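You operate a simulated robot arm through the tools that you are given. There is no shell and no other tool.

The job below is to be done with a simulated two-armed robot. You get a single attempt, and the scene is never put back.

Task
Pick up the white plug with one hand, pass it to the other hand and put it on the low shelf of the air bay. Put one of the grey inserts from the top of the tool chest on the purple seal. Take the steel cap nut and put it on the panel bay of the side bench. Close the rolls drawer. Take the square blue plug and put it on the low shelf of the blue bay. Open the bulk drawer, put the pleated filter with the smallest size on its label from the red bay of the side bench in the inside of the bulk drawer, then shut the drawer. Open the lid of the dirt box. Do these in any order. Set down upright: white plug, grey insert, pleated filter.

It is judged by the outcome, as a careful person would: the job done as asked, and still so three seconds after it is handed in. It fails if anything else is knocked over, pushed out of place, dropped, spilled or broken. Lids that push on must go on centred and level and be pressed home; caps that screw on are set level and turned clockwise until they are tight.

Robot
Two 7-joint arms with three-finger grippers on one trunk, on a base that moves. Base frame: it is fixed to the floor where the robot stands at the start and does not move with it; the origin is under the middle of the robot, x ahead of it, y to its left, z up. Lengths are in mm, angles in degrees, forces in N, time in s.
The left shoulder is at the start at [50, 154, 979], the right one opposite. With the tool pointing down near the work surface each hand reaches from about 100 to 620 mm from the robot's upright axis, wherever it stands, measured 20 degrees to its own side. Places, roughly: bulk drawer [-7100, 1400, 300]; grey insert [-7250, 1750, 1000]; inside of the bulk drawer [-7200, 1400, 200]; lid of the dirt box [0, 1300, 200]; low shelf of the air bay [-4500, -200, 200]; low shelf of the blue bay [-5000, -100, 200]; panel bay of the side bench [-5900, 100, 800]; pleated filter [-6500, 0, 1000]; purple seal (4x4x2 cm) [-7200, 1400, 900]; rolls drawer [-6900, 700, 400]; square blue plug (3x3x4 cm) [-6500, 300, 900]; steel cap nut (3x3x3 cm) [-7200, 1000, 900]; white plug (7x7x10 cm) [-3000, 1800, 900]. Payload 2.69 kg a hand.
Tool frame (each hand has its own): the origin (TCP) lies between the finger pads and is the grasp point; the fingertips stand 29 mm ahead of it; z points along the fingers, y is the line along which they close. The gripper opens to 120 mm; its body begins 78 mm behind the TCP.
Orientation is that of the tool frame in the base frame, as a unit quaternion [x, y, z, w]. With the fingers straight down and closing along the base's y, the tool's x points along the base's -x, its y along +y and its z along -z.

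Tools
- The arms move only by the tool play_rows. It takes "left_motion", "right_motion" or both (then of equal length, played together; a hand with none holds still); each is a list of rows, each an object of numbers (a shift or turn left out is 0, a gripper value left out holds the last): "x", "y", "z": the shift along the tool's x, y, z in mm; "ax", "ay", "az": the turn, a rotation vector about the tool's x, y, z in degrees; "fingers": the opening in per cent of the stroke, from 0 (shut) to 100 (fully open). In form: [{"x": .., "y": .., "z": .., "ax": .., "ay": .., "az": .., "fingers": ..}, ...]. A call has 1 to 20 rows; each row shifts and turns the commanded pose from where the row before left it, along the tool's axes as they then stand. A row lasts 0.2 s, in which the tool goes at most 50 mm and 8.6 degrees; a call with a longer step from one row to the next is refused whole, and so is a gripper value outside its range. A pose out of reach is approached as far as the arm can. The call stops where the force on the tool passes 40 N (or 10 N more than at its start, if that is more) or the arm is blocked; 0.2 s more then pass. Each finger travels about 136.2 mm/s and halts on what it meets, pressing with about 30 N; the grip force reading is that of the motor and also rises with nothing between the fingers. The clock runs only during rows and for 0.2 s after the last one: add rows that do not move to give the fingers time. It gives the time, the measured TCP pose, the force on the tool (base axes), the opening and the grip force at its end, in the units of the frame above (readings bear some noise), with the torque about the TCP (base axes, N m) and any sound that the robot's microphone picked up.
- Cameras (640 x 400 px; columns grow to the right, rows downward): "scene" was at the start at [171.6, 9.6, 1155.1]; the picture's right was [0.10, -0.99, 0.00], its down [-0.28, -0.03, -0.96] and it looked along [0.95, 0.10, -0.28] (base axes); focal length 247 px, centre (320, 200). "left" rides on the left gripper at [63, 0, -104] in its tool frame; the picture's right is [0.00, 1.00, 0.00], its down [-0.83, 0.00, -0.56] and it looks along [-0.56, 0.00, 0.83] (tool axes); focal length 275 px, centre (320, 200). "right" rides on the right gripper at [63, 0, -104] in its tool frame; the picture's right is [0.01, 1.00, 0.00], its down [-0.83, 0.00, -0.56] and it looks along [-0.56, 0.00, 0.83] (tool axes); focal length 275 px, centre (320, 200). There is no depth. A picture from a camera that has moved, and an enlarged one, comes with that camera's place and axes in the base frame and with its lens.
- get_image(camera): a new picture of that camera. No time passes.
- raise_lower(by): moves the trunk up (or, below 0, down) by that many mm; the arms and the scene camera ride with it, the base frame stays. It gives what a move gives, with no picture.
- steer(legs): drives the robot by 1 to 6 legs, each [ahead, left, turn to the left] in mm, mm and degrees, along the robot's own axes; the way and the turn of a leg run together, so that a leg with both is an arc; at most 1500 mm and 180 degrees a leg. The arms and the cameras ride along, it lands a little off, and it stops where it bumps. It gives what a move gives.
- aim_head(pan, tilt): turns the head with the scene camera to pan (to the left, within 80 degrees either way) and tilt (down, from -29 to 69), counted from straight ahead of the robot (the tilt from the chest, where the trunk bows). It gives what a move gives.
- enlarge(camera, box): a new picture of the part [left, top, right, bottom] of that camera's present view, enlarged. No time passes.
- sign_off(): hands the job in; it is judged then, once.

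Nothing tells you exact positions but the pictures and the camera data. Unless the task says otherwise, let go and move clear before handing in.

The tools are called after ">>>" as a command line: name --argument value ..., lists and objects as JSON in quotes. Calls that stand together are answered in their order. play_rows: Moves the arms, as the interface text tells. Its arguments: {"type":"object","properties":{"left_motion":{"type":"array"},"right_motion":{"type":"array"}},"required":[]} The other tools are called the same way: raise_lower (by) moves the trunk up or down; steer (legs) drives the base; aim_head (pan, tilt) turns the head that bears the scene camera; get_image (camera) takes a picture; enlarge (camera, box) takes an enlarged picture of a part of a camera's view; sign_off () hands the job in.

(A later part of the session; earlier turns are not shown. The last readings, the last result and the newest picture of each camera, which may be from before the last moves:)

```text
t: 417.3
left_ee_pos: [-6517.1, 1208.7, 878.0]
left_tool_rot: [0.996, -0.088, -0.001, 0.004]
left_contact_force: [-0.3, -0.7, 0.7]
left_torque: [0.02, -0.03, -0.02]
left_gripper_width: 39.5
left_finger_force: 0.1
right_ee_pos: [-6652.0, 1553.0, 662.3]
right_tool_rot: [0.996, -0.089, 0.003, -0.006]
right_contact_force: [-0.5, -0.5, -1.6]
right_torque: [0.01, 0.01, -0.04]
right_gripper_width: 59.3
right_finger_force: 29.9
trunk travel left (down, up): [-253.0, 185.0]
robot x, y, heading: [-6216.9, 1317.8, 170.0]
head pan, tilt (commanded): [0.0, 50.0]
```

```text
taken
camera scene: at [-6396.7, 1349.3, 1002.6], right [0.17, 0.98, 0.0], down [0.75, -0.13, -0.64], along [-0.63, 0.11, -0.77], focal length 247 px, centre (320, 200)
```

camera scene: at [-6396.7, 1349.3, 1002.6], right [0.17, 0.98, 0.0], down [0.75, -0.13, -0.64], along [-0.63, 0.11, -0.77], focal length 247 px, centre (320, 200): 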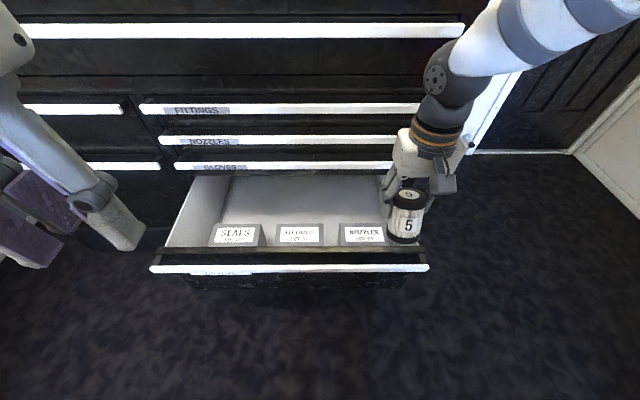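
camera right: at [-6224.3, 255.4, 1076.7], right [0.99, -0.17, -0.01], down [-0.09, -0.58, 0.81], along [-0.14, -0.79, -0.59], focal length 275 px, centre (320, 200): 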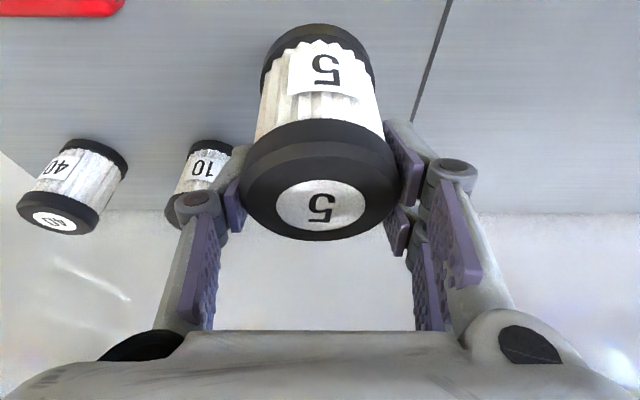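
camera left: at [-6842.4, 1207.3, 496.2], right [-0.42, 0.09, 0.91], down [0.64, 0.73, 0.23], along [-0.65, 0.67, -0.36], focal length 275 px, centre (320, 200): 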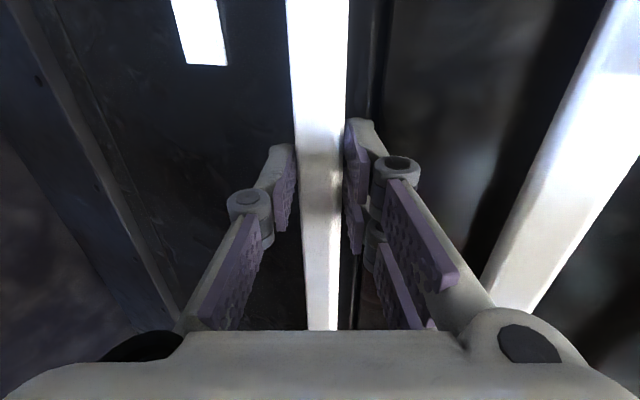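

The drop of the trunk changed the right arm's pose (hand now vertical, filter still firmly held, well above the drawer). Now the left fist goes down inside behind the drawer's front wall.

>>> steer --legs '[[80, 0, 0]]'

>>> play_rows --left_motion '[{"x": -16.5, "z": 40.4, "fingers": 0}, {"x": -16.5, "z": 40.4}, {"x": -16.5, "z": 40.4}, {"x": -16.5, "z": 40.4}, {"x": -16.5, "z": 40.4}, {"x": -16.5, "z": 40.4}, {"x": -16.5, "z": 40.4}, {"x": -16.5, "z": 40.4}, {"x": -16.5, "z": 40.4}, {"x": -16.5, "z": 35}, {}]'

>>> get_image --camera "scene"

>>> get_image --camera "left"

>>> get_image --camera "right"

```text
t: 418.4
left_ee_pos: [-6596.5, 1224.5, 877.1]
left_tool_rot: [0.996, -0.089, -0.001, 0.005]
left_contact_force: [-0.1, 0.0, 0.3]
left_torque: [0.01, 0.02, 0.01]
left_gripper_width: 39.8
left_finger_force: 0.0
right_ee_pos: [-6731.8, 1567.5, 662.2]
right_tool_rot: [0.996, -0.09, 0.002, -0.006]
right_contact_force: [0.4, 0.4, -1.7]
right_torque: [-0.04, 0.02, 0.03]
right_gripper_width: 59.1
right_finger_force: 30.1
trunk travel left (down, up): [-253.0, 185.0]
robot x, y, heading: [-6299.1, 1334.3, 169.9]
head pan, tilt (commanded): [0.0, 50.0]
```

```text
t: 420.8
left_ee_pos: [-6761.5, 1251.3, 480.3]
left_tool_rot: [0.996, -0.087, -0.002, 0.004]
left_contact_force: [-0.2, -0.1, 0.3]
left_torque: [-0.02, -0.01, 0.02]
left_gripper_width: 0.1
left_finger_force: 28.6
right_ee_pos: [-6729.9, 1567.2, 662.3]
right_tool_rot: [0.996, -0.089, 0.001, -0.007]
right_contact_force: [0.0, 0.8, -0.9]
right_torque: [0.02, 0.0, 0.0]
right_gripper_width: 59.3
right_finger_force: 30.0
trunk travel left (down, up): [-253.0, 185.0]
robot x, y, heading: [-6296.7, 1330.9, 169.7]
head pan, tilt (commanded): [0.0, 50.0]
```

```text
taken
camera scene: at [-6475.2, 1363.4, 1002.6], right [0.17, 0.98, 0.0], down [0.75, -0.13, -0.64], along [-0.63, 0.11, -0.77], focal length 247 px, centre (320, 200)
```

scene: 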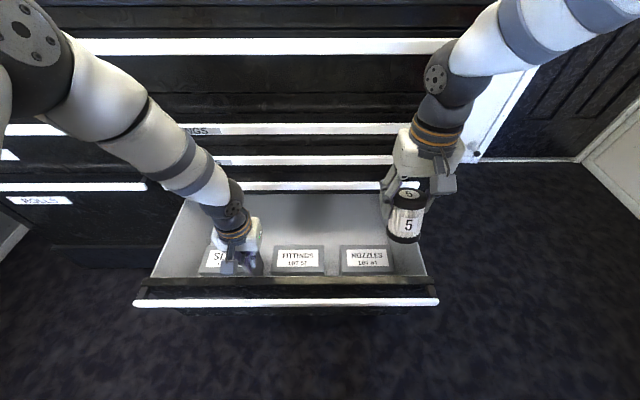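

```text
taken
camera left: at [-6698.4, 1239.6, 585.4], right [-0.18, -0.98, 0.01], down [-0.82, 0.15, 0.56], along [-0.55, 0.09, -0.83], focal length 275 px, centre (320, 200)
```

left: 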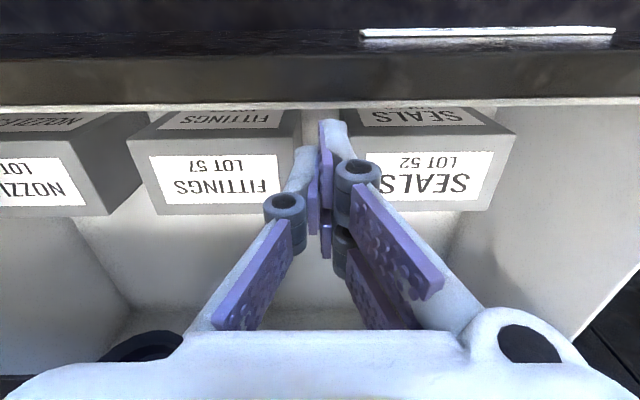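

```text
taken
camera right: at [-6668.6, 1556.8, 765.6], right [-0.17, -0.98, -0.01], down [-0.82, 0.14, 0.55], along [-0.54, 0.11, -0.83], focal length 275 px, centre (320, 200)
```

right: 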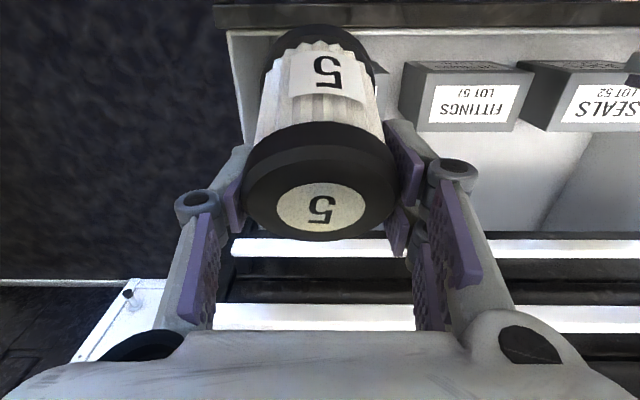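

>>> play_rows --left_motion '[{"x": -12}, {"z": 23}, {"z": 23}, {}]'

>>> get_image --camera "left"

```text
t: 421.8
left_ee_pos: [-6772.4, 1251.8, 434.1]
left_tool_rot: [0.996, -0.089, -0.001, 0.005]
left_contact_force: [0.4, -0.3, -0.5]
left_torque: [0.0, 0.04, 0.02]
left_gripper_width: 0.0
left_finger_force: 27.8
right_ee_pos: [-6729.7, 1566.8, 661.9]
right_tool_rot: [0.996, -0.09, 0.001, -0.006]
right_contact_force: [0.2, -0.8, 0.1]
right_torque: [-0.03, 0.02, 0.0]
right_gripper_width: 59.0
right_finger_force: 29.8
trunk travel left (down, up): [-253.0, 185.0]
robot x, y, heading: [-6295.2, 1333.9, 169.9]
head pan, tilt (commanded): [0.0, 50.0]
```

```text
taken
camera left: at [-6709.5, 1240.6, 540.0], right [-0.18, -0.98, 0.01], down [-0.82, 0.15, 0.56], along [-0.55, 0.09, -0.83], focal length 275 px, centre (320, 200)
```

left: 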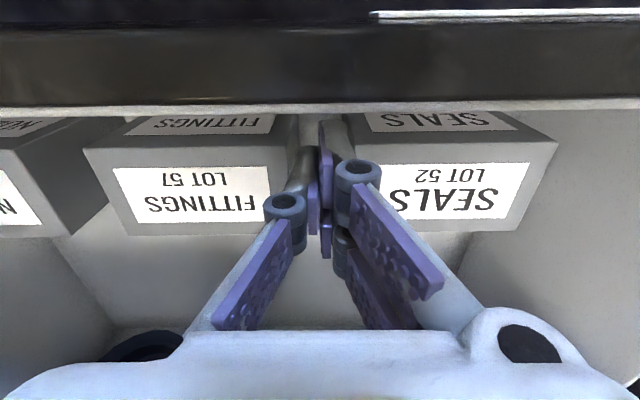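

>>> steer --legs '[[-60, 0, 0]]'

>>> get_image --camera "scene"

```text
t: 422.8
left_ee_pos: [-6711.3, 1240.9, 434.3]
left_tool_rot: [0.996, -0.087, -0.002, 0.004]
left_contact_force: [0.4, -0.1, 0.7]
left_torque: [0.0, 0.03, 0.01]
left_gripper_width: 0.0
left_finger_force: 28.8
right_ee_pos: [-6670.4, 1556.5, 663.9]
right_tool_rot: [0.996, -0.089, 0.001, -0.006]
right_contact_force: [0.2, -0.4, -1.6]
right_torque: [0.01, 0.03, 0.02]
right_gripper_width: 59.3
right_finger_force: 30.2
trunk travel left (down, up): [-253.0, 185.0]
robot x, y, heading: [-6238.9, 1319.9, 170.1]
head pan, tilt (commanded): [0.0, 50.0]
```

```text
taken
camera scene: at [-6415.0, 1352.7, 1002.7], right [0.17, 0.98, 0.0], down [0.75, -0.13, -0.64], along [-0.63, 0.11, -0.77], focal length 247 px, centre (320, 200)
```

scene: 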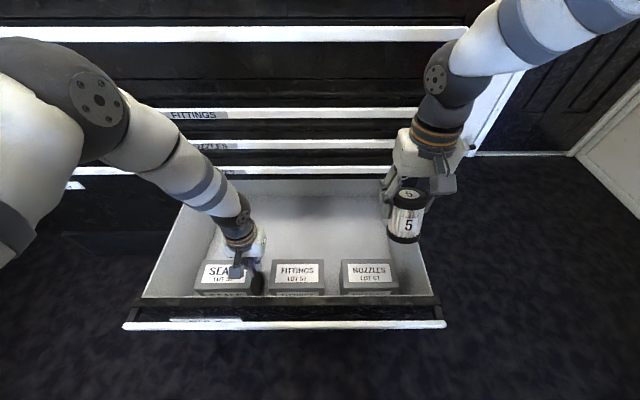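

It opens further without resistance. Another 60 mm.

>>> steer --legs '[[-60, 0, 0]]'

>>> get_image --camera "scene"

```text
t: 423.7
left_ee_pos: [-6653.1, 1230.6, 434.2]
left_tool_rot: [0.996, -0.088, -0.002, 0.004]
left_contact_force: [0.2, -0.2, -0.3]
left_torque: [0.02, 0.0, 0.07]
left_gripper_width: 0.2
left_finger_force: 28.3
right_ee_pos: [-6612.2, 1545.3, 661.7]
right_tool_rot: [0.996, -0.089, 0.001, -0.006]
right_contact_force: [0.4, -0.3, -1.4]
right_torque: [-0.01, 0.04, -0.01]
right_gripper_width: 59.4
right_finger_force: 30.1
trunk travel left (down, up): [-253.0, 185.0]
robot x, y, heading: [-6179.9, 1311.3, 170.1]
head pan, tilt (commanded): [0.0, 50.0]
```

```text
taken
camera scene: at [-6356.6, 1342.2, 1002.7], right [0.17, 0.98, 0.0], down [0.75, -0.13, -0.64], along [-0.63, 0.11, -0.77], focal length 247 px, centre (320, 200)
```

scene: 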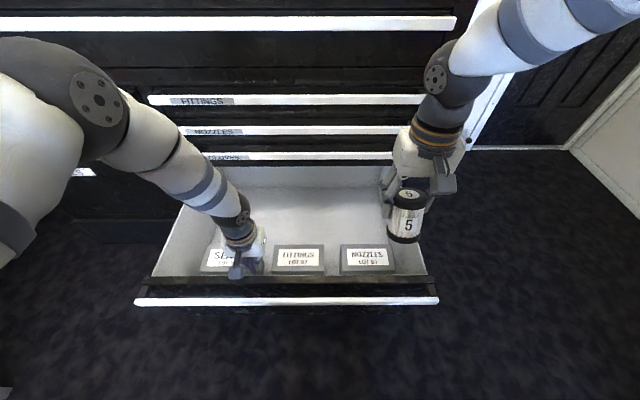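

The drawer coasted fully open (≈110 mm more), leaving ≈215 mm of free floor behind the boxes. I'll lift the left fist out and restore the right hand's 20° tilt so the filter is upright again.

>>> play_rows --left_motion '[{"z": -40}, {"z": -45}, {"z": -45}, {"z": -45}, {"x": 20, "z": -40}, {"x": 25, "z": -30}, {}]' --right_motion '[{"ay": -6.7}, {"ay": -6.7}, {"ay": -6.7}, {}, {}, {}, {}]'

>>> get_image --camera "scene"

>>> get_image --camera "right"

```text
t: 425.3
left_ee_pos: [-6607.5, 1222.6, 679.4]
left_tool_rot: [0.996, -0.088, -0.001, 0.005]
left_contact_force: [0.3, -0.6, -0.1]
left_torque: [0.03, -0.01, -0.02]
left_gripper_width: 0.0
left_finger_force: 28.1
right_ee_pos: [-6612.9, 1546.2, 661.7]
right_tool_rot: [0.981, -0.086, -0.172, -0.021]
right_contact_force: [0.3, -1.1, -0.9]
right_torque: [-0.03, 0.04, 0.01]
right_gripper_width: 59.4
right_finger_force: 30.1
trunk travel left (down, up): [-253.0, 185.0]
robot x, y, heading: [-6183.0, 1308.8, 170.2]
head pan, tilt (commanded): [0.0, 50.0]
```

```text
taken
camera scene: at [-6357.1, 1342.3, 1002.6], right [0.17, 0.98, 0.0], down [0.75, -0.13, -0.64], along [-0.63, 0.11, -0.77], focal length 247 px, centre (320, 200)
```

scene: 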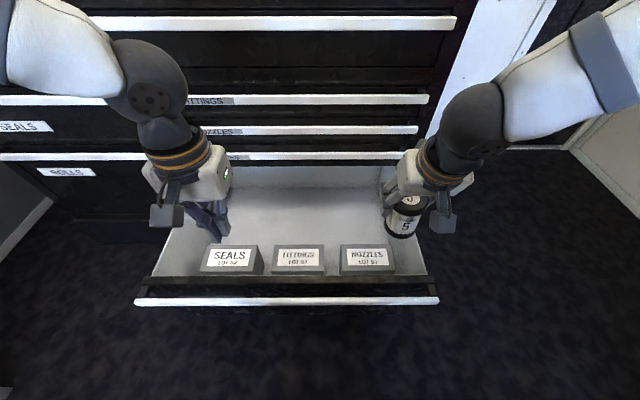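

```text
taken
camera right: at [-6519.2, 1530.2, 737.6], right [-0.17, -0.98, -0.01], down [-0.58, 0.09, 0.81], along [-0.79, 0.15, -0.59], focal length 275 px, centre (320, 200)
```

right: 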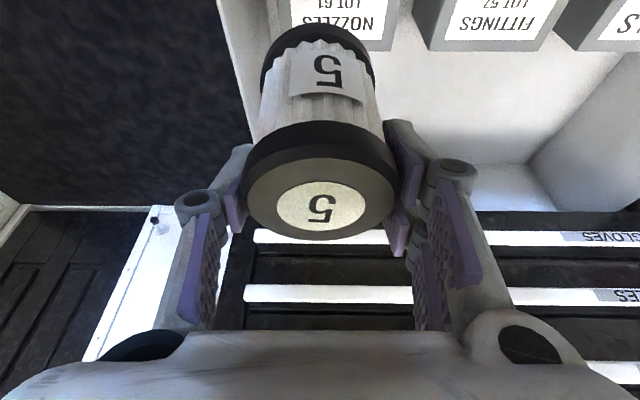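

>>> play_rows --left_motion '[{"x": 20, "z": -40}, {"x": 20, "z": -40}, {"x": 20, "z": -40}, {"z": -30}, {}]'

>>> steer --legs '[[0, 120, 0], [115, 0, 0]]'

>>> get_image --camera "scene"

>>> get_image --camera "right"

```text
t: 426.5
left_ee_pos: [-6547.3, 1215.5, 829.0]
left_tool_rot: [0.996, -0.088, 0.0, 0.005]
left_contact_force: [-0.8, -0.3, 0.2]
left_torque: [0.0, -0.01, -0.01]
left_gripper_width: 0.1
left_finger_force: 28.9
right_ee_pos: [-6613.7, 1545.4, 662.7]
right_tool_rot: [0.981, -0.088, -0.172, -0.022]
right_contact_force: [-0.1, 0.1, -1.2]
right_torque: [0.01, 0.03, 0.03]
right_gripper_width: 59.3
right_finger_force: 29.9
trunk travel left (down, up): [-253.0, 185.0]
robot x, y, heading: [-6180.1, 1306.4, 170.0]
head pan, tilt (commanded): [0.0, 50.0]
```

```text
t: 428.9
left_ee_pos: [-6682.6, 1114.9, 828.9]
left_tool_rot: [0.996, -0.087, 0.0, 0.004]
left_contact_force: [-0.3, 0.5, 0.0]
left_torque: [-0.02, -0.03, 0.0]
left_gripper_width: 0.0
left_finger_force: 28.2
right_ee_pos: [-6748.5, 1446.4, 663.2]
right_tool_rot: [0.981, -0.086, -0.172, -0.021]
right_contact_force: [0.3, 0.0, -0.7]
right_torque: [0.01, 0.0, 0.0]
right_gripper_width: 59.1
right_finger_force: 29.6
trunk travel left (down, up): [-253.0, 185.0]
robot x, y, heading: [-6317.3, 1209.9, 169.8]
head pan, tilt (commanded): [0.0, 50.0]
```

```text
taken
camera scene: at [-6492.3, 1243.2, 1002.5], right [0.17, 0.98, 0.0], down [0.75, -0.13, -0.64], along [-0.63, 0.11, -0.77], focal length 247 px, centre (320, 200)
```

scene: 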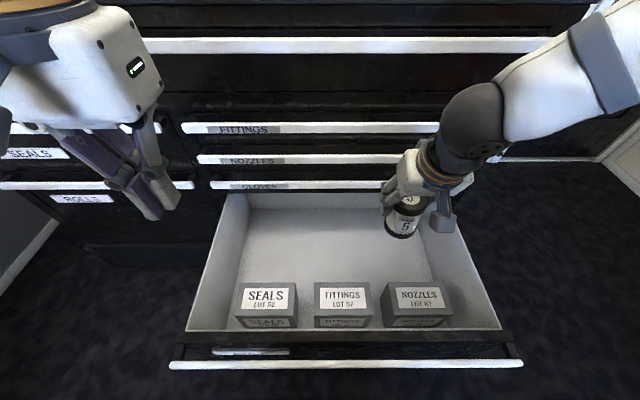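

```text
taken
camera right: at [-6654.5, 1430.9, 737.4], right [-0.17, -0.98, -0.01], down [-0.58, 0.09, 0.81], along [-0.79, 0.15, -0.59], focal length 275 px, centre (320, 200)
```

right: 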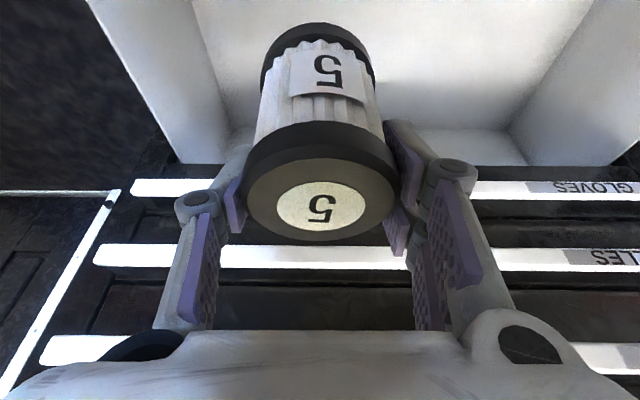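

Clear view: ≈215 mm of free floor behind the boxes, filter over it. I'll extend the hand 45 mm forward, then lower the trunk by 100 mm.

>>> play_rows --right_motion '[{"x": -21, "z": 8}, {"x": -21, "z": 8}, {}]'

>>> raise_lower --by -100

>>> get_image --camera "scene"

>>> get_image --camera "right"

```text
t: 429.7
left_ee_pos: [-6683.0, 1114.4, 828.9]
left_tool_rot: [0.996, -0.087, -0.001, 0.005]
left_contact_force: [-0.5, -0.2, 0.4]
left_torque: [-0.03, 0.02, 0.04]
left_gripper_width: 0.0
left_finger_force: 28.3
right_ee_pos: [-6792.6, 1453.6, 658.7]
right_tool_rot: [0.981, -0.086, -0.173, -0.021]
right_contact_force: [0.9, 0.1, -0.8]
right_torque: [0.0, 0.04, 0.0]
right_gripper_width: 59.6
right_finger_force: 30.2
trunk travel left (down, up): [-253.0, 185.0]
robot x, y, heading: [-6314.7, 1213.8, 169.9]
head pan, tilt (commanded): [0.0, 50.0]
```

```text
t: 431.1
left_ee_pos: [-6681.3, 1116.1, 729.3]
left_tool_rot: [0.996, -0.087, -0.001, 0.004]
left_contact_force: [0.6, -0.3, 0.7]
left_torque: [0.02, 0.02, 0.01]
left_gripper_width: 0.1
left_finger_force: 29.0
right_ee_pos: [-6792.1, 1453.8, 563.4]
right_tool_rot: [0.981, -0.087, -0.173, -0.021]
right_contact_force: [1.0, -0.1, -1.1]
right_torque: [-0.04, 0.0, 0.01]
right_gripper_width: 59.3
right_finger_force: 29.8
trunk travel left (down, up): [-153.0, 285.0]
robot x, y, heading: [-6315.3, 1209.3, 170.0]
head pan, tilt (commanded): [0.0, 50.0]
```

```text
taken
camera scene: at [-6521.0, 1248.2, 897.9], right [0.17, 0.98, 0.0], down [0.75, -0.13, -0.64], along [-0.63, 0.11, -0.77], focal length 247 px, centre (320, 200)
```

scene: 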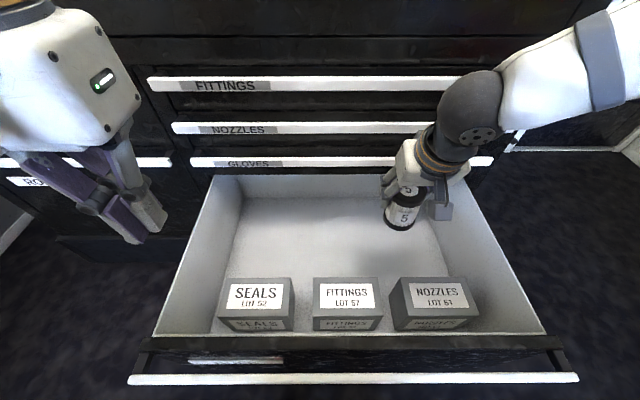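

```text
taken
camera right: at [-6698.4, 1438.7, 637.3], right [-0.17, -0.98, -0.01], down [-0.58, 0.09, 0.81], along [-0.79, 0.15, -0.59], focal length 275 px, centre (320, 200)
```

right: 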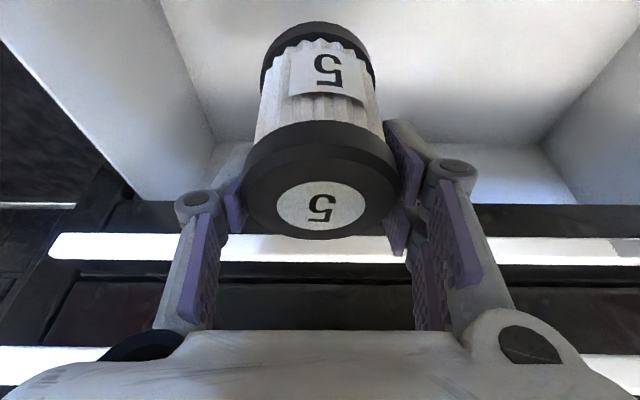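

>>> play_rows --right_motion '[{"x": 6.9, "z": 40}, {"x": 6.9, "z": 40}, {"x": 6.9, "z": 40}, {"x": 6.9, "z": 40}, {"x": 6.9, "z": 40}, {"x": 6.9, "z": 36}, {}]'

>>> get_image --camera "scene"

>>> get_image --camera "right"

```text
t: 432.7
left_ee_pos: [-6681.3, 1114.5, 729.3]
left_tool_rot: [0.996, -0.087, 0.0, 0.004]
left_contact_force: [-0.5, -0.1, 0.7]
left_torque: [0.0, -0.04, -0.01]
left_gripper_width: 0.1
left_finger_force: 28.1
right_ee_pos: [-6830.5, 1465.4, 325.8]
right_tool_rot: [0.981, -0.087, -0.172, -0.021]
right_contact_force: [0.0, 1.3, -1.1]
right_torque: [0.0, 0.01, -0.04]
right_gripper_width: 59.3
right_finger_force: 30.3
trunk travel left (down, up): [-153.0, 285.0]
robot x, y, heading: [-6314.0, 1212.3, 169.7]
head pan, tilt (commanded): [0.0, 50.0]
```

```text
taken
camera scene: at [-6521.2, 1248.3, 897.8], right [0.17, 0.98, 0.0], down [0.75, -0.13, -0.64], along [-0.63, 0.11, -0.77], focal length 247 px, centre (320, 200)
```

scene: 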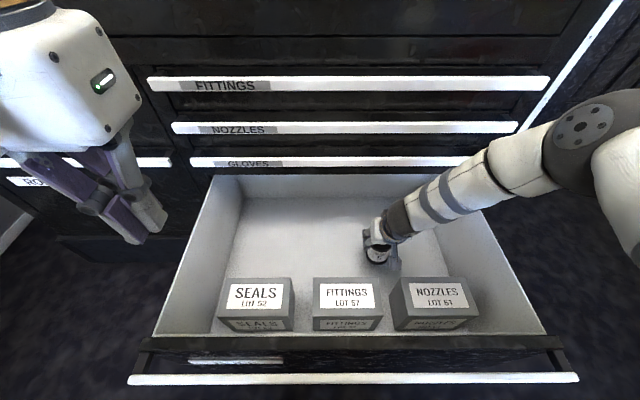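

```text
taken
camera right: at [-6737.8, 1449.9, 400.6], right [-0.17, -0.98, -0.01], down [-0.58, 0.09, 0.81], along [-0.79, 0.15, -0.59], focal length 275 px, centre (320, 200)
```

right: 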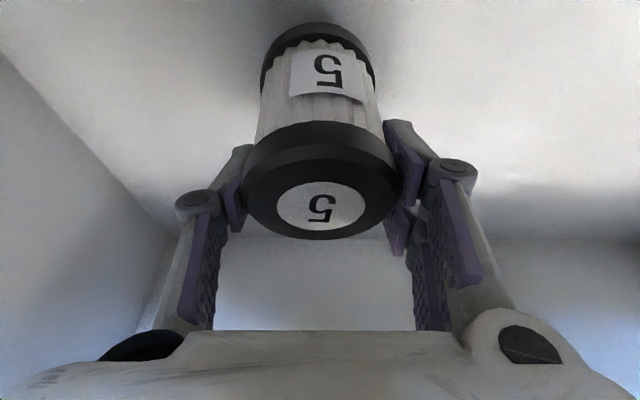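

>>> play_rows --right_motion '[{"x": 1.7, "z": 4.7}, {"x": 1.7, "z": 4.7}, {"x": 1.7, "z": 4.7}, {}]'

>>> play_rows --right_motion '[{"x": 1, "z": 2.8}, {"x": 1, "z": 2.8}, {}]'

```text
t: 433.7
left_ee_pos: [-6682.6, 1115.2, 728.6]
left_tool_rot: [0.996, -0.087, -0.001, 0.005]
left_contact_force: [0.0, 0.4, -0.6]
left_torque: [-0.01, 0.01, -0.01]
left_gripper_width: 0.1
left_finger_force: 28.2
right_ee_pos: [-6832.1, 1465.7, 311.1]
right_tool_rot: [0.981, -0.087, -0.173, -0.02]
right_contact_force: [0.3, -0.4, -1.1]
right_torque: [0.03, 0.02, -0.01]
right_gripper_width: 59.2
right_finger_force: 29.8
trunk travel left (down, up): [-153.0, 285.0]
robot x, y, heading: [-6316.7, 1211.6, 170.1]
head pan, tilt (commanded): [0.0, 50.0]
```

```text
t: 434.5
left_ee_pos: [-6682.5, 1114.8, 728.2]
left_tool_rot: [0.996, -0.087, -0.002, 0.004]
left_contact_force: [0.4, -0.4, 0.1]
left_torque: [-0.01, 0.0, 0.0]
left_gripper_width: 0.3
left_finger_force: 29.2
right_ee_pos: [-6831.8, 1464.6, 304.4]
right_tool_rot: [0.981, -0.087, -0.172, -0.021]
right_contact_force: [0.5, -0.3, -1.9]
right_torque: [0.02, -0.01, 0.01]
right_gripper_width: 59.1
right_finger_force: 30.2
trunk travel left (down, up): [-153.0, 285.0]
robot x, y, heading: [-6312.3, 1212.0, 170.1]
head pan, tilt (commanded): [0.0, 50.0]
```

>>> play_rows --right_motion '[{"x": 1, "z": 2.8}, {"x": 1, "z": 2.8}, {}]'

>>> get_image --camera "right"

```text
t: 435.3
left_ee_pos: [-6682.6, 1115.8, 729.2]
left_tool_rot: [0.996, -0.087, -0.001, 0.004]
left_contact_force: [-0.1, 0.3, -0.1]
left_torque: [0.03, -0.01, -0.02]
left_gripper_width: 0.0
left_finger_force: 28.6
right_ee_pos: [-6833.3, 1465.4, 298.7]
right_tool_rot: [0.981, -0.086, -0.173, -0.02]
right_contact_force: [0.6, 0.3, -0.5]
right_torque: [0.03, 0.0, -0.02]
right_gripper_width: 59.0
right_finger_force: 29.9
trunk travel left (down, up): [-153.0, 285.0]
robot x, y, heading: [-6312.6, 1210.4, 170.1]
head pan, tilt (commanded): [0.0, 50.0]
```

```text
taken
camera right: at [-6739.1, 1449.8, 373.4], right [-0.17, -0.98, -0.01], down [-0.58, 0.09, 0.81], along [-0.79, 0.15, -0.59], focal length 275 px, centre (320, 200)
```

right: 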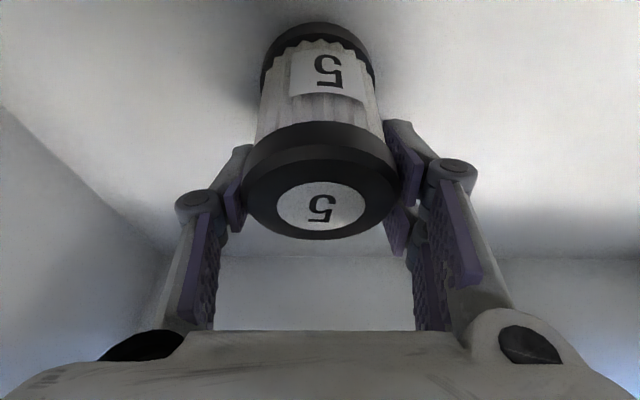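

>>> play_rows --right_motion '[{"x": 1, "z": 2.8}, {"x": 1, "z": 2.8}, {}]'

>>> play_rows --right_motion '[{"x": 1, "z": 2.8}, {"x": 1, "z": 2.8}, {}]'

```text
t: 436.1
left_ee_pos: [-6681.3, 1115.2, 728.7]
left_tool_rot: [0.996, -0.087, -0.002, 0.004]
left_contact_force: [0.5, -0.6, -1.0]
left_torque: [0.0, -0.03, 0.02]
left_gripper_width: 0.0
left_finger_force: 28.5
right_ee_pos: [-6833.7, 1464.9, 293.1]
right_tool_rot: [0.981, -0.087, -0.173, -0.021]
right_contact_force: [0.5, -0.7, 8.8]
right_torque: [-0.17, 0.14, 0.0]
right_gripper_width: 59.5
right_finger_force: 30.0
trunk travel left (down, up): [-153.0, 285.0]
robot x, y, heading: [-6313.3, 1211.0, 170.1]
head pan, tilt (commanded): [0.0, 50.0]
```

```text
t: 436.9
left_ee_pos: [-6681.8, 1115.5, 729.2]
left_tool_rot: [0.996, -0.087, -0.002, 0.004]
left_contact_force: [0.6, -0.9, -0.4]
left_torque: [-0.01, 0.0, 0.0]
left_gripper_width: 0.0
left_finger_force: 28.6
right_ee_pos: [-6834.2, 1466.3, 289.4]
right_tool_rot: [0.981, -0.087, -0.174, -0.022]
right_contact_force: [-1.6, 5.1, 24.8]
right_torque: [-0.39, 0.12, 0.03]
right_gripper_width: 60.0
right_finger_force: 30.0
trunk travel left (down, up): [-153.0, 285.0]
robot x, y, heading: [-6313.4, 1209.4, 170.0]
head pan, tilt (commanded): [0.0, 50.0]
```

Contact with the drawer floor. Relieve, open, and withdraw upward along the fingers.

>>> play_rows --right_motion '[{"x": -0.9, "z": -2.5}, {}, {"fingers": 60}, {"fingers": 75}, {"fingers": 75}, {"z": -15}, {"z": -30}, {"z": -40}, {"z": -40}, {"z": -40}, {}]'

>>> get_image --camera "right"

>>> get_image --camera "scene"

```text
t: 439.3
left_ee_pos: [-6681.2, 1115.6, 728.7]
left_tool_rot: [0.996, -0.087, -0.001, 0.005]
left_contact_force: [0.6, -0.7, 0.3]
left_torque: [0.0, -0.01, 0.04]
left_gripper_width: 0.0
left_finger_force: 28.5
right_ee_pos: [-6776.0, 1453.0, 445.5]
right_tool_rot: [0.981, -0.086, -0.173, -0.021]
right_contact_force: [0.2, -0.4, 0.0]
right_torque: [0.01, -0.02, 0.0]
right_gripper_width: 90.1
right_finger_force: 0.1
trunk travel left (down, up): [-153.0, 285.0]
robot x, y, heading: [-6317.1, 1212.6, 170.2]
head pan, tilt (commanded): [0.0, 50.0]
```

```text
taken
camera right: at [-6681.6, 1437.8, 521.4], right [-0.17, -0.98, -0.01], down [-0.58, 0.09, 0.81], along [-0.79, 0.15, -0.59], focal length 275 px, centre (320, 200)
```

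right: 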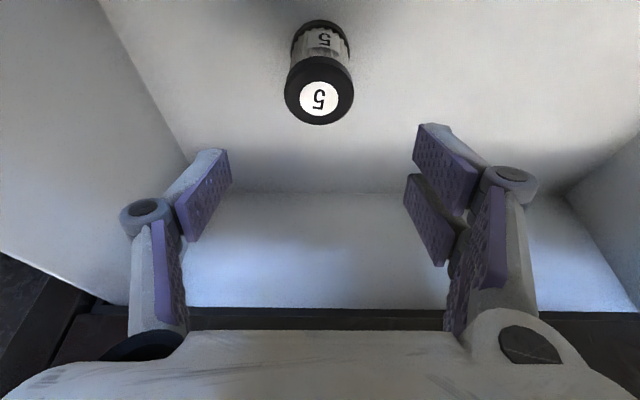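

```text
taken
camera scene: at [-6521.2, 1248.2, 897.8], right [0.17, 0.98, 0.0], down [0.75, -0.13, -0.64], along [-0.63, 0.11, -0.77], focal length 247 px, centre (320, 200)
```

scene: 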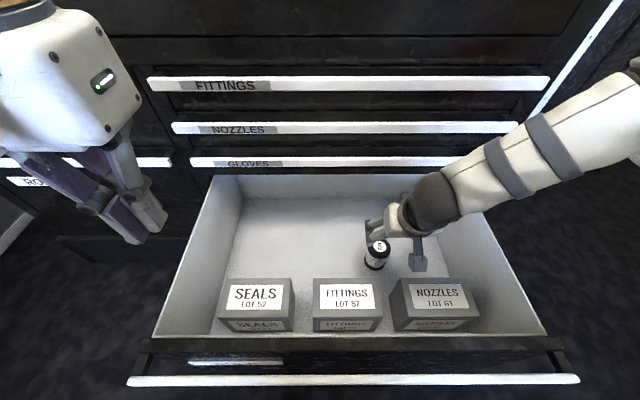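

The filter stands upright behind the boxes. I'll lift the right hand clear, back away, and prepare the left fist (as used for ROLLS) to push BULK shut gently.

>>> play_rows --right_motion '[{"z": -45}, {"z": -45}, {"z": -45}, {"z": -45}, {"z": -45}, {"x": 30, "z": -20}, {"x": 30}, {}]'

>>> steer --legs '[[-280, 0, 0], [0, -175, 0]]'

>>> raise_lower --by 100

>>> get_image --camera "scene"

```text
t: 441.1
left_ee_pos: [-6681.7, 1114.5, 727.6]
left_tool_rot: [0.996, -0.087, -0.002, 0.004]
left_contact_force: [0.4, -1.2, -0.2]
left_torque: [-0.03, 0.01, 0.03]
left_gripper_width: 0.0
left_finger_force: 28.0
right_ee_pos: [-6647.7, 1425.8, 657.9]
right_tool_rot: [0.981, -0.086, -0.171, -0.022]
right_contact_force: [1.1, 0.5, -0.1]
right_torque: [-0.01, 0.0, 0.01]
right_gripper_width: 90.1
right_finger_force: 0.2
right hand out of reach, approached as far as the arm can: row 7
trunk travel left (down, up): [-153.0, 285.0]
robot x, y, heading: [-6317.5, 1211.2, 169.8]
head pan, tilt (commanded): [0.0, 50.0]
```

```text
t: 444.6
left_ee_pos: [-6373.3, 1238.9, 728.6]
left_tool_rot: [0.996, -0.088, -0.001, 0.005]
left_contact_force: [0.1, -0.1, 0.9]
left_torque: [-0.04, 0.0, 0.03]
left_gripper_width: 0.1
left_finger_force: 27.8
right_ee_pos: [-6338.6, 1549.5, 659.1]
right_tool_rot: [0.981, -0.087, -0.172, -0.022]
right_contact_force: [0.5, -0.2, -0.6]
right_torque: [0.01, -0.01, 0.02]
right_gripper_width: 90.1
right_finger_force: 0.1
trunk travel left (down, up): [-153.0, 285.0]
robot x, y, heading: [-6003.4, 1334.2, 169.7]
head pan, tilt (commanded): [0.0, 50.0]
```

```text
t: 445.9
left_ee_pos: [-6372.5, 1238.0, 828.5]
left_tool_rot: [0.996, -0.088, -0.001, 0.004]
left_contact_force: [-0.2, -0.4, 1.4]
left_torque: [-0.04, -0.03, -0.01]
left_gripper_width: 0.3
left_finger_force: 28.4
right_ee_pos: [-6338.1, 1549.1, 758.1]
right_tool_rot: [0.981, -0.087, -0.171, -0.021]
right_contact_force: [-0.2, 0.7, -0.2]
right_torque: [-0.05, 0.0, 0.0]
right_gripper_width: 90.1
right_finger_force: 0.0
trunk travel left (down, up): [-253.0, 185.0]
robot x, y, heading: [-6003.8, 1336.0, 169.7]
head pan, tilt (commanded): [0.0, 50.0]
```

```text
taken
camera scene: at [-6182.3, 1366.7, 1002.6], right [0.17, 0.98, 0.0], down [0.75, -0.13, -0.64], along [-0.63, 0.11, -0.77], focal length 247 px, centre (320, 200)
```

scene: 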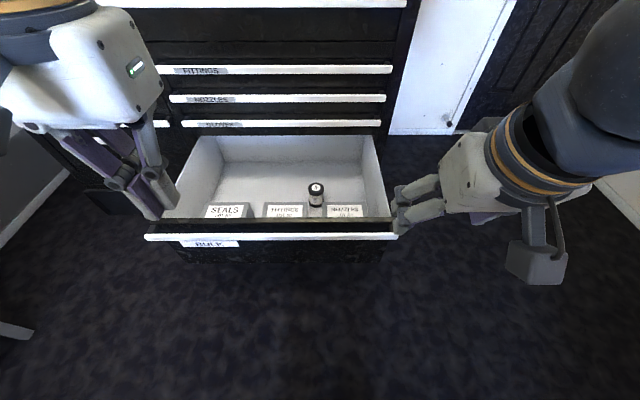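

>>> steer --legs '[[-80, 0, 0.3]]'

>>> play_rows --left_motion '[{"x": -15, "ay": -7.2}, {"x": -14.9, "z": 1.9, "ay": -7.2}, {"x": -14.5, "z": 3.7, "ay": -7.2}, {"x": -13.9, "z": 5.5, "ay": -7.2}, {"x": -13.1, "z": 7.2, "ay": -7.2}, {"x": -12.1, "z": 8.8, "ay": -7.2}, {}]'

>>> play_rows --left_motion '[{"x": 27, "y": -3, "z": 36.6}, {"x": 27, "y": -3, "z": 36.6}, {"x": 27, "y": -3, "z": 36.6}, {"x": 27, "y": -3, "z": 36.6}, {"x": 27, "y": -3, "z": 36.6}, {"x": 27, "y": -3, "z": 36.6}, {"x": 27, "y": -3, "z": 36.6}, {"x": 27, "y": -3, "z": 36.6}, {"x": 27, "y": -3, "z": 36.6}, {"x": 27, "y": -3, "z": 36.6}, {"x": 27, "y": -3, "z": 36.6}, {}]'

>>> get_image --camera "scene"

>>> get_image --camera "left"

```text
t: 447.0
left_ee_pos: [-6294.2, 1222.1, 828.0]
left_tool_rot: [0.996, -0.085, -0.001, 0.004]
left_contact_force: [0.8, -0.5, 0.7]
left_torque: [-0.04, 0.06, 0.01]
left_gripper_width: 0.0
left_finger_force: 28.6
right_ee_pos: [-6262.8, 1533.5, 758.1]
right_tool_rot: [0.981, -0.084, -0.172, -0.022]
right_contact_force: [0.0, 0.3, 0.4]
right_torque: [-0.03, 0.0, 0.0]
right_gripper_width: 90.0
right_finger_force: 0.0
trunk travel left (down, up): [-253.0, 185.0]
robot x, y, heading: [-5927.1, 1322.9, 170.2]
head pan, tilt (commanded): [0.0, 50.0]
```

```text
t: 448.6
left_ee_pos: [-6382.9, 1238.0, 829.0]
left_tool_rot: [0.926, -0.08, -0.368, -0.028]
left_contact_force: [-0.2, 0.3, 0.9]
left_torque: [0.02, 0.02, 0.03]
left_gripper_width: 0.5
left_finger_force: 28.4
right_ee_pos: [-6261.1, 1532.4, 758.6]
right_tool_rot: [0.981, -0.085, -0.172, -0.021]
right_contact_force: [0.5, -0.3, 0.6]
right_torque: [-0.02, 0.0, -0.01]
right_gripper_width: 90.1
right_finger_force: 0.1
trunk travel left (down, up): [-253.0, 185.0]
robot x, y, heading: [-5928.7, 1323.8, 170.2]
head pan, tilt (commanded): [0.0, 50.0]
```

```text
t: 451.2
left_ee_pos: [-6435.2, 1276.2, 331.2]
left_tool_rot: [0.926, -0.08, -0.367, -0.027]
left_contact_force: [0.6, -0.1, -0.6]
left_torque: [-0.05, 0.01, 0.0]
left_gripper_width: 0.0
left_finger_force: 28.5
right_ee_pos: [-6262.8, 1532.0, 758.5]
right_tool_rot: [0.981, -0.084, -0.171, -0.022]
right_contact_force: [0.1, -0.6, -0.6]
right_torque: [0.01, 0.03, 0.04]
right_gripper_width: 90.2
right_finger_force: 0.1
trunk travel left (down, up): [-253.0, 185.0]
robot x, y, heading: [-5924.6, 1320.9, 170.0]
head pan, tilt (commanded): [0.0, 50.0]
```

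```text
taken
camera scene: at [-6104.5, 1351.9, 1002.6], right [0.17, 0.99, 0.0], down [0.76, -0.13, -0.64], along [-0.63, 0.11, -0.77], focal length 247 px, centre (320, 200)
```

scene: 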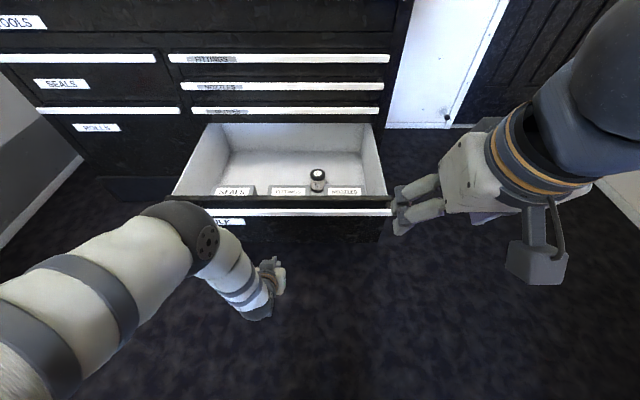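

```text
taken
camera left: at [-6320.1, 1256.3, 366.6], right [-0.17, -0.98, 0.01], down [-0.22, 0.05, 0.97], along [-0.96, 0.17, -0.23], focal length 275 px, centre (320, 200)
```

left: 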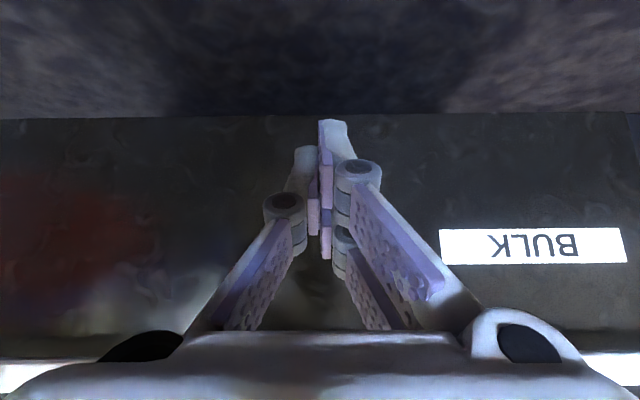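

Fist is aligned with the BULK face. Approaching, then pushing in small legs to be gentle with the filter.

>>> steer --legs '[[100, 0, 0], [20, 0, 0], [20, 0, 0]]'

>>> get_image --camera "scene"

```text
t: 453.1
left_ee_pos: [-6572.4, 1298.2, 332.1]
left_tool_rot: [0.926, -0.08, -0.367, -0.027]
left_contact_force: [-0.2, 0.0, -0.4]
left_torque: [-0.01, 0.03, 0.01]
left_gripper_width: 0.0
left_finger_force: 28.4
right_ee_pos: [-6400.6, 1554.8, 758.0]
right_tool_rot: [0.982, -0.084, -0.171, -0.021]
right_contact_force: [-0.3, 0.2, -0.3]
right_torque: [0.02, 0.0, 0.01]
right_gripper_width: 89.8
right_finger_force: 0.0
trunk travel left (down, up): [-253.0, 185.0]
robot x, y, heading: [-6060.4, 1347.3, 170.2]
head pan, tilt (commanded): [0.0, 50.0]
```

```text
taken
camera scene: at [-6241.8, 1375.0, 1002.5], right [0.17, 0.99, 0.0], down [0.76, -0.13, -0.64], along [-0.63, 0.11, -0.77], focal length 247 px, centre (320, 200)
```

scene: 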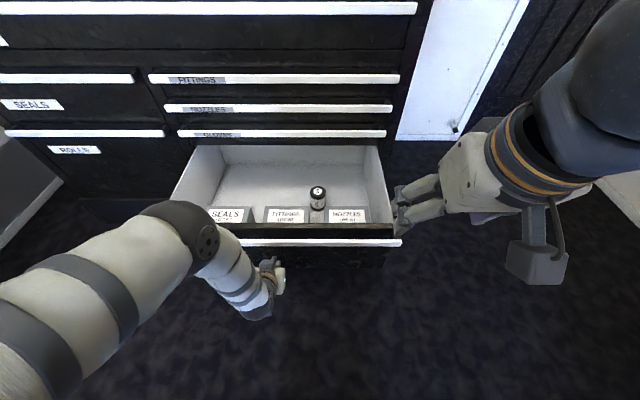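

>>> steer --legs '[[30, 0, 0], [30, 0, 0], [30, 0, 0], [30, 0, 0], [30, 0, 0]]'

>>> get_image --camera "scene"

```text
t: 455.7
left_ee_pos: [-6720.5, 1322.8, 332.5]
left_tool_rot: [0.926, -0.078, -0.368, -0.027]
left_contact_force: [-0.1, -0.5, 0.5]
left_torque: [0.0, 0.02, 0.01]
left_gripper_width: 0.0
left_finger_force: 28.3
right_ee_pos: [-6547.2, 1581.0, 758.3]
right_tool_rot: [0.981, -0.083, -0.172, -0.022]
right_contact_force: [-0.5, -0.7, 0.1]
right_torque: [0.01, 0.0, 0.01]
right_gripper_width: 89.9
right_finger_force: 0.0
trunk travel left (down, up): [-253.0, 185.0]
robot x, y, heading: [-6210.4, 1371.5, 170.6]
head pan, tilt (commanded): [0.0, 50.0]
```

```text
taken
camera scene: at [-6390.0, 1399.6, 1002.5], right [0.17, 0.99, 0.0], down [0.76, -0.13, -0.64], along [-0.63, 0.11, -0.77], focal length 247 px, centre (320, 200)
```

scene: 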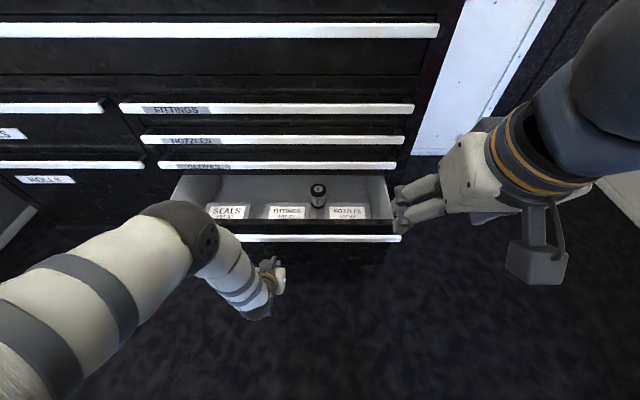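

>>> steer --legs '[[30, 0, 0], [30, 0, 0], [30, 0, 0], [30, 0, 0]]'

>>> get_image --camera "scene"

```text
t: 457.8
left_ee_pos: [-6840.5, 1343.3, 332.3]
left_tool_rot: [0.926, -0.079, -0.368, -0.026]
left_contact_force: [-0.6, 0.0, 0.3]
left_torque: [-0.04, -0.03, 0.05]
left_gripper_width: 0.0
left_finger_force: 28.4
right_ee_pos: [-6665.7, 1600.6, 757.5]
right_tool_rot: [0.981, -0.083, -0.172, -0.021]
right_contact_force: [-0.5, -0.1, -0.3]
right_torque: [-0.01, -0.04, 0.01]
right_gripper_width: 90.1
right_finger_force: 0.1
trunk travel left (down, up): [-253.0, 185.0]
robot x, y, heading: [-6331.2, 1388.1, 170.5]
head pan, tilt (commanded): [0.0, 50.0]
```

```text
taken
camera scene: at [-6508.4, 1419.6, 1002.5], right [0.17, 0.99, 0.0], down [0.76, -0.13, -0.64], along [-0.63, 0.11, -0.77], focal length 247 px, centre (320, 200)
```

scene: 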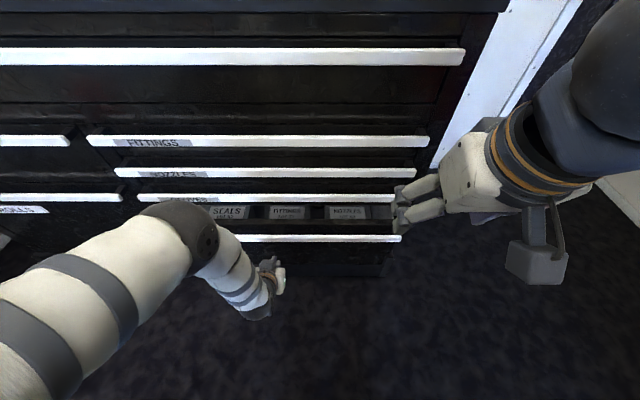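

>>> steer --legs '[[20, 0, 0], [20, 0, 0], [15, 0, 0]]'

>>> steer --legs '[[12, 0, 0], [12, 0, 0], [10, 0, 0]]'

>>> get_image --camera "scene"

```text
t: 459.4
left_ee_pos: [-6894.9, 1352.0, 332.8]
left_tool_rot: [0.926, -0.079, -0.368, -0.026]
left_contact_force: [-0.1, -0.2, 0.1]
left_torque: [-0.02, 0.03, 0.0]
left_gripper_width: 0.2
left_finger_force: 28.2
right_ee_pos: [-6720.6, 1609.6, 759.0]
right_tool_rot: [0.981, -0.082, -0.172, -0.02]
right_contact_force: [-0.4, -0.9, 0.7]
right_torque: [-0.01, -0.01, 0.02]
right_gripper_width: 90.0
right_finger_force: 0.1
trunk travel left (down, up): [-253.0, 185.0]
robot x, y, heading: [-6385.0, 1399.1, 170.3]
head pan, tilt (commanded): [0.0, 50.0]
```

```text
t: 460.8
left_ee_pos: [-6926.6, 1357.8, 332.9]
left_tool_rot: [0.926, -0.079, -0.368, -0.027]
left_contact_force: [6.0, -1.5, 2.5]
left_torque: [0.0, 0.04, 0.02]
left_gripper_width: 0.0
left_finger_force: 28.3
right_ee_pos: [-6753.1, 1614.9, 758.2]
right_tool_rot: [0.981, -0.083, -0.172, -0.021]
right_contact_force: [0.2, -0.4, 0.6]
right_torque: [0.0, -0.01, -0.01]
right_gripper_width: 89.9
right_finger_force: 0.0
trunk travel left (down, up): [-253.0, 185.0]
robot x, y, heading: [-6420.1, 1403.6, 170.5]
head pan, tilt (commanded): [0.0, 50.0]
```

```text
taken
camera scene: at [-6595.5, 1434.1, 1002.7], right [0.16, 0.99, 0.0], down [0.76, -0.13, -0.64], along [-0.63, 0.11, -0.77], focal length 247 px, centre (320, 200)
```

scene: 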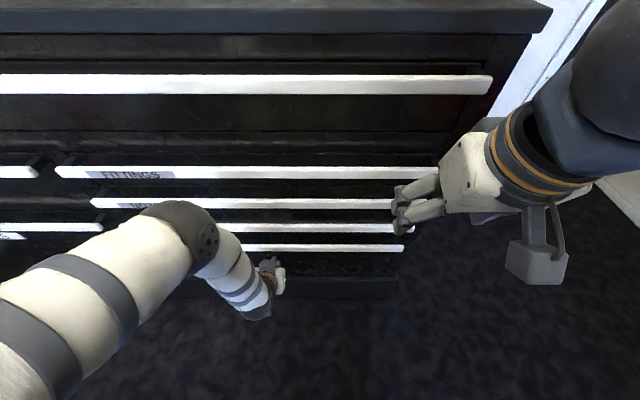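

BULK is shut (same stop position as ROLLS). Backing off; last is the steel cap nut. I'll restore the left hand to a vertical pose and stand up.

>>> steer --legs '[[-250, 0, 0]]'

>>> raise_lower --by 180

>>> play_rows --left_motion '[{"x": -27, "z": -36}, {"x": -27, "z": -36}, {"x": -27, "z": -36}, {"x": -27, "z": -36}, {"x": -27, "z": -36}, {"x": -27, "z": -36}, {"x": 5, "z": -20, "ay": 7.2}, {"x": 5, "z": -20, "ay": 7.2}, {"x": 8, "z": -20, "ay": 7.2}, {"x": 8, "z": -20, "ay": 7.2}, {"x": 10, "z": -20, "ay": 7.2}, {"x": 10, "z": -20, "ay": 7.2}, {"z": -30}, {}]'

>>> aim_head --pan 0 --tilt 35

>>> get_image --camera "scene"

```text
t: 462.6
left_ee_pos: [-6689.6, 1318.3, 333.1]
left_tool_rot: [0.926, -0.078, -0.368, -0.026]
left_contact_force: [0.1, -0.4, -0.5]
left_torque: [0.0, 0.01, 0.01]
left_gripper_width: 0.0
left_finger_force: 28.7
right_ee_pos: [-6515.3, 1574.9, 758.5]
right_tool_rot: [0.981, -0.083, -0.173, -0.021]
right_contact_force: [0.3, -0.3, 0.1]
right_torque: [-0.04, -0.03, 0.02]
right_gripper_width: 89.9
right_finger_force: 0.2
trunk travel left (down, up): [-253.0, 185.0]
robot x, y, heading: [-6178.3, 1364.6, 170.4]
head pan, tilt (commanded): [0.0, 50.0]
```

```text
t: 464.6
left_ee_pos: [-6690.0, 1316.7, 512.0]
left_tool_rot: [0.926, -0.079, -0.367, -0.027]
left_contact_force: [-0.1, 0.0, -0.6]
left_torque: [0.01, -0.02, 0.02]
left_gripper_width: 0.0
left_finger_force: 29.0
right_ee_pos: [-6515.6, 1575.3, 937.6]
right_tool_rot: [0.982, -0.083, -0.17, -0.021]
right_contact_force: [0.2, -0.2, 0.4]
right_torque: [-0.01, -0.01, 0.0]
right_gripper_width: 89.8
right_finger_force: 0.0
trunk travel left (down, up): [-433.0, 5.0]
robot x, y, heading: [-6181.9, 1364.0, 170.5]
head pan, tilt (commanded): [0.0, 50.0]
```

```text
t: 467.6
left_ee_pos: [-6568.3, 1301.0, 899.9]
left_tool_rot: [0.997, -0.083, -0.001, 0.004]
left_contact_force: [0.0, 1.0, 0.0]
left_torque: [0.0, -0.01, -0.03]
left_gripper_width: 0.0
left_finger_force: 29.0
right_ee_pos: [-6515.9, 1575.2, 937.3]
right_tool_rot: [0.982, -0.083, -0.171, -0.021]
right_contact_force: [0.1, -0.8, 0.9]
right_torque: [-0.04, -0.05, 0.01]
right_gripper_width: 90.0
right_finger_force: 0.0
trunk travel left (down, up): [-433.0, 5.0]
robot x, y, heading: [-6181.2, 1365.3, 170.4]
head pan, tilt (commanded): [0.0, 50.0]
```

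```text
t: 468.4
left_ee_pos: [-6569.5, 1303.4, 900.2]
left_tool_rot: [0.997, -0.083, -0.002, 0.004]
left_contact_force: [0.6, 0.1, 0.7]
left_torque: [0.01, 0.02, 0.02]
left_gripper_width: 0.1
left_finger_force: 28.4
right_ee_pos: [-6515.1, 1574.7, 939.3]
right_tool_rot: [0.981, -0.082, -0.172, -0.021]
right_contact_force: [0.2, 0.1, 0.2]
right_torque: [0.0, -0.04, -0.01]
right_gripper_width: 89.9
right_finger_force: 0.1
trunk travel left (down, up): [-433.0, 5.0]
robot x, y, heading: [-6179.9, 1364.9, 170.6]
head pan, tilt (commanded): [0.0, 35.0]
```

```text
taken
camera scene: at [-6274.5, 1380.4, 1221.1], right [0.17, 0.99, 0.0], down [0.57, -0.09, -0.82], along [-0.81, 0.14, -0.57], focal length 247 px, centre (320, 200)
```

scene: 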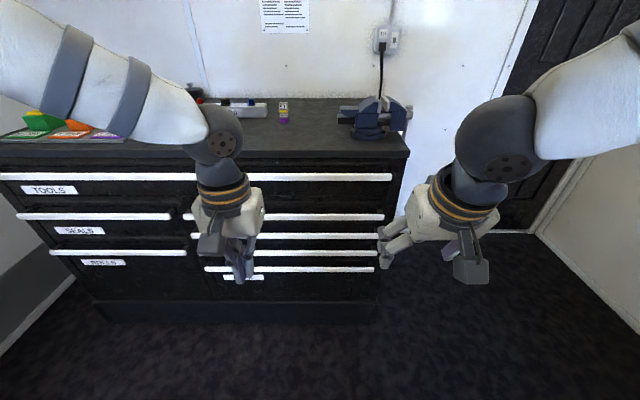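

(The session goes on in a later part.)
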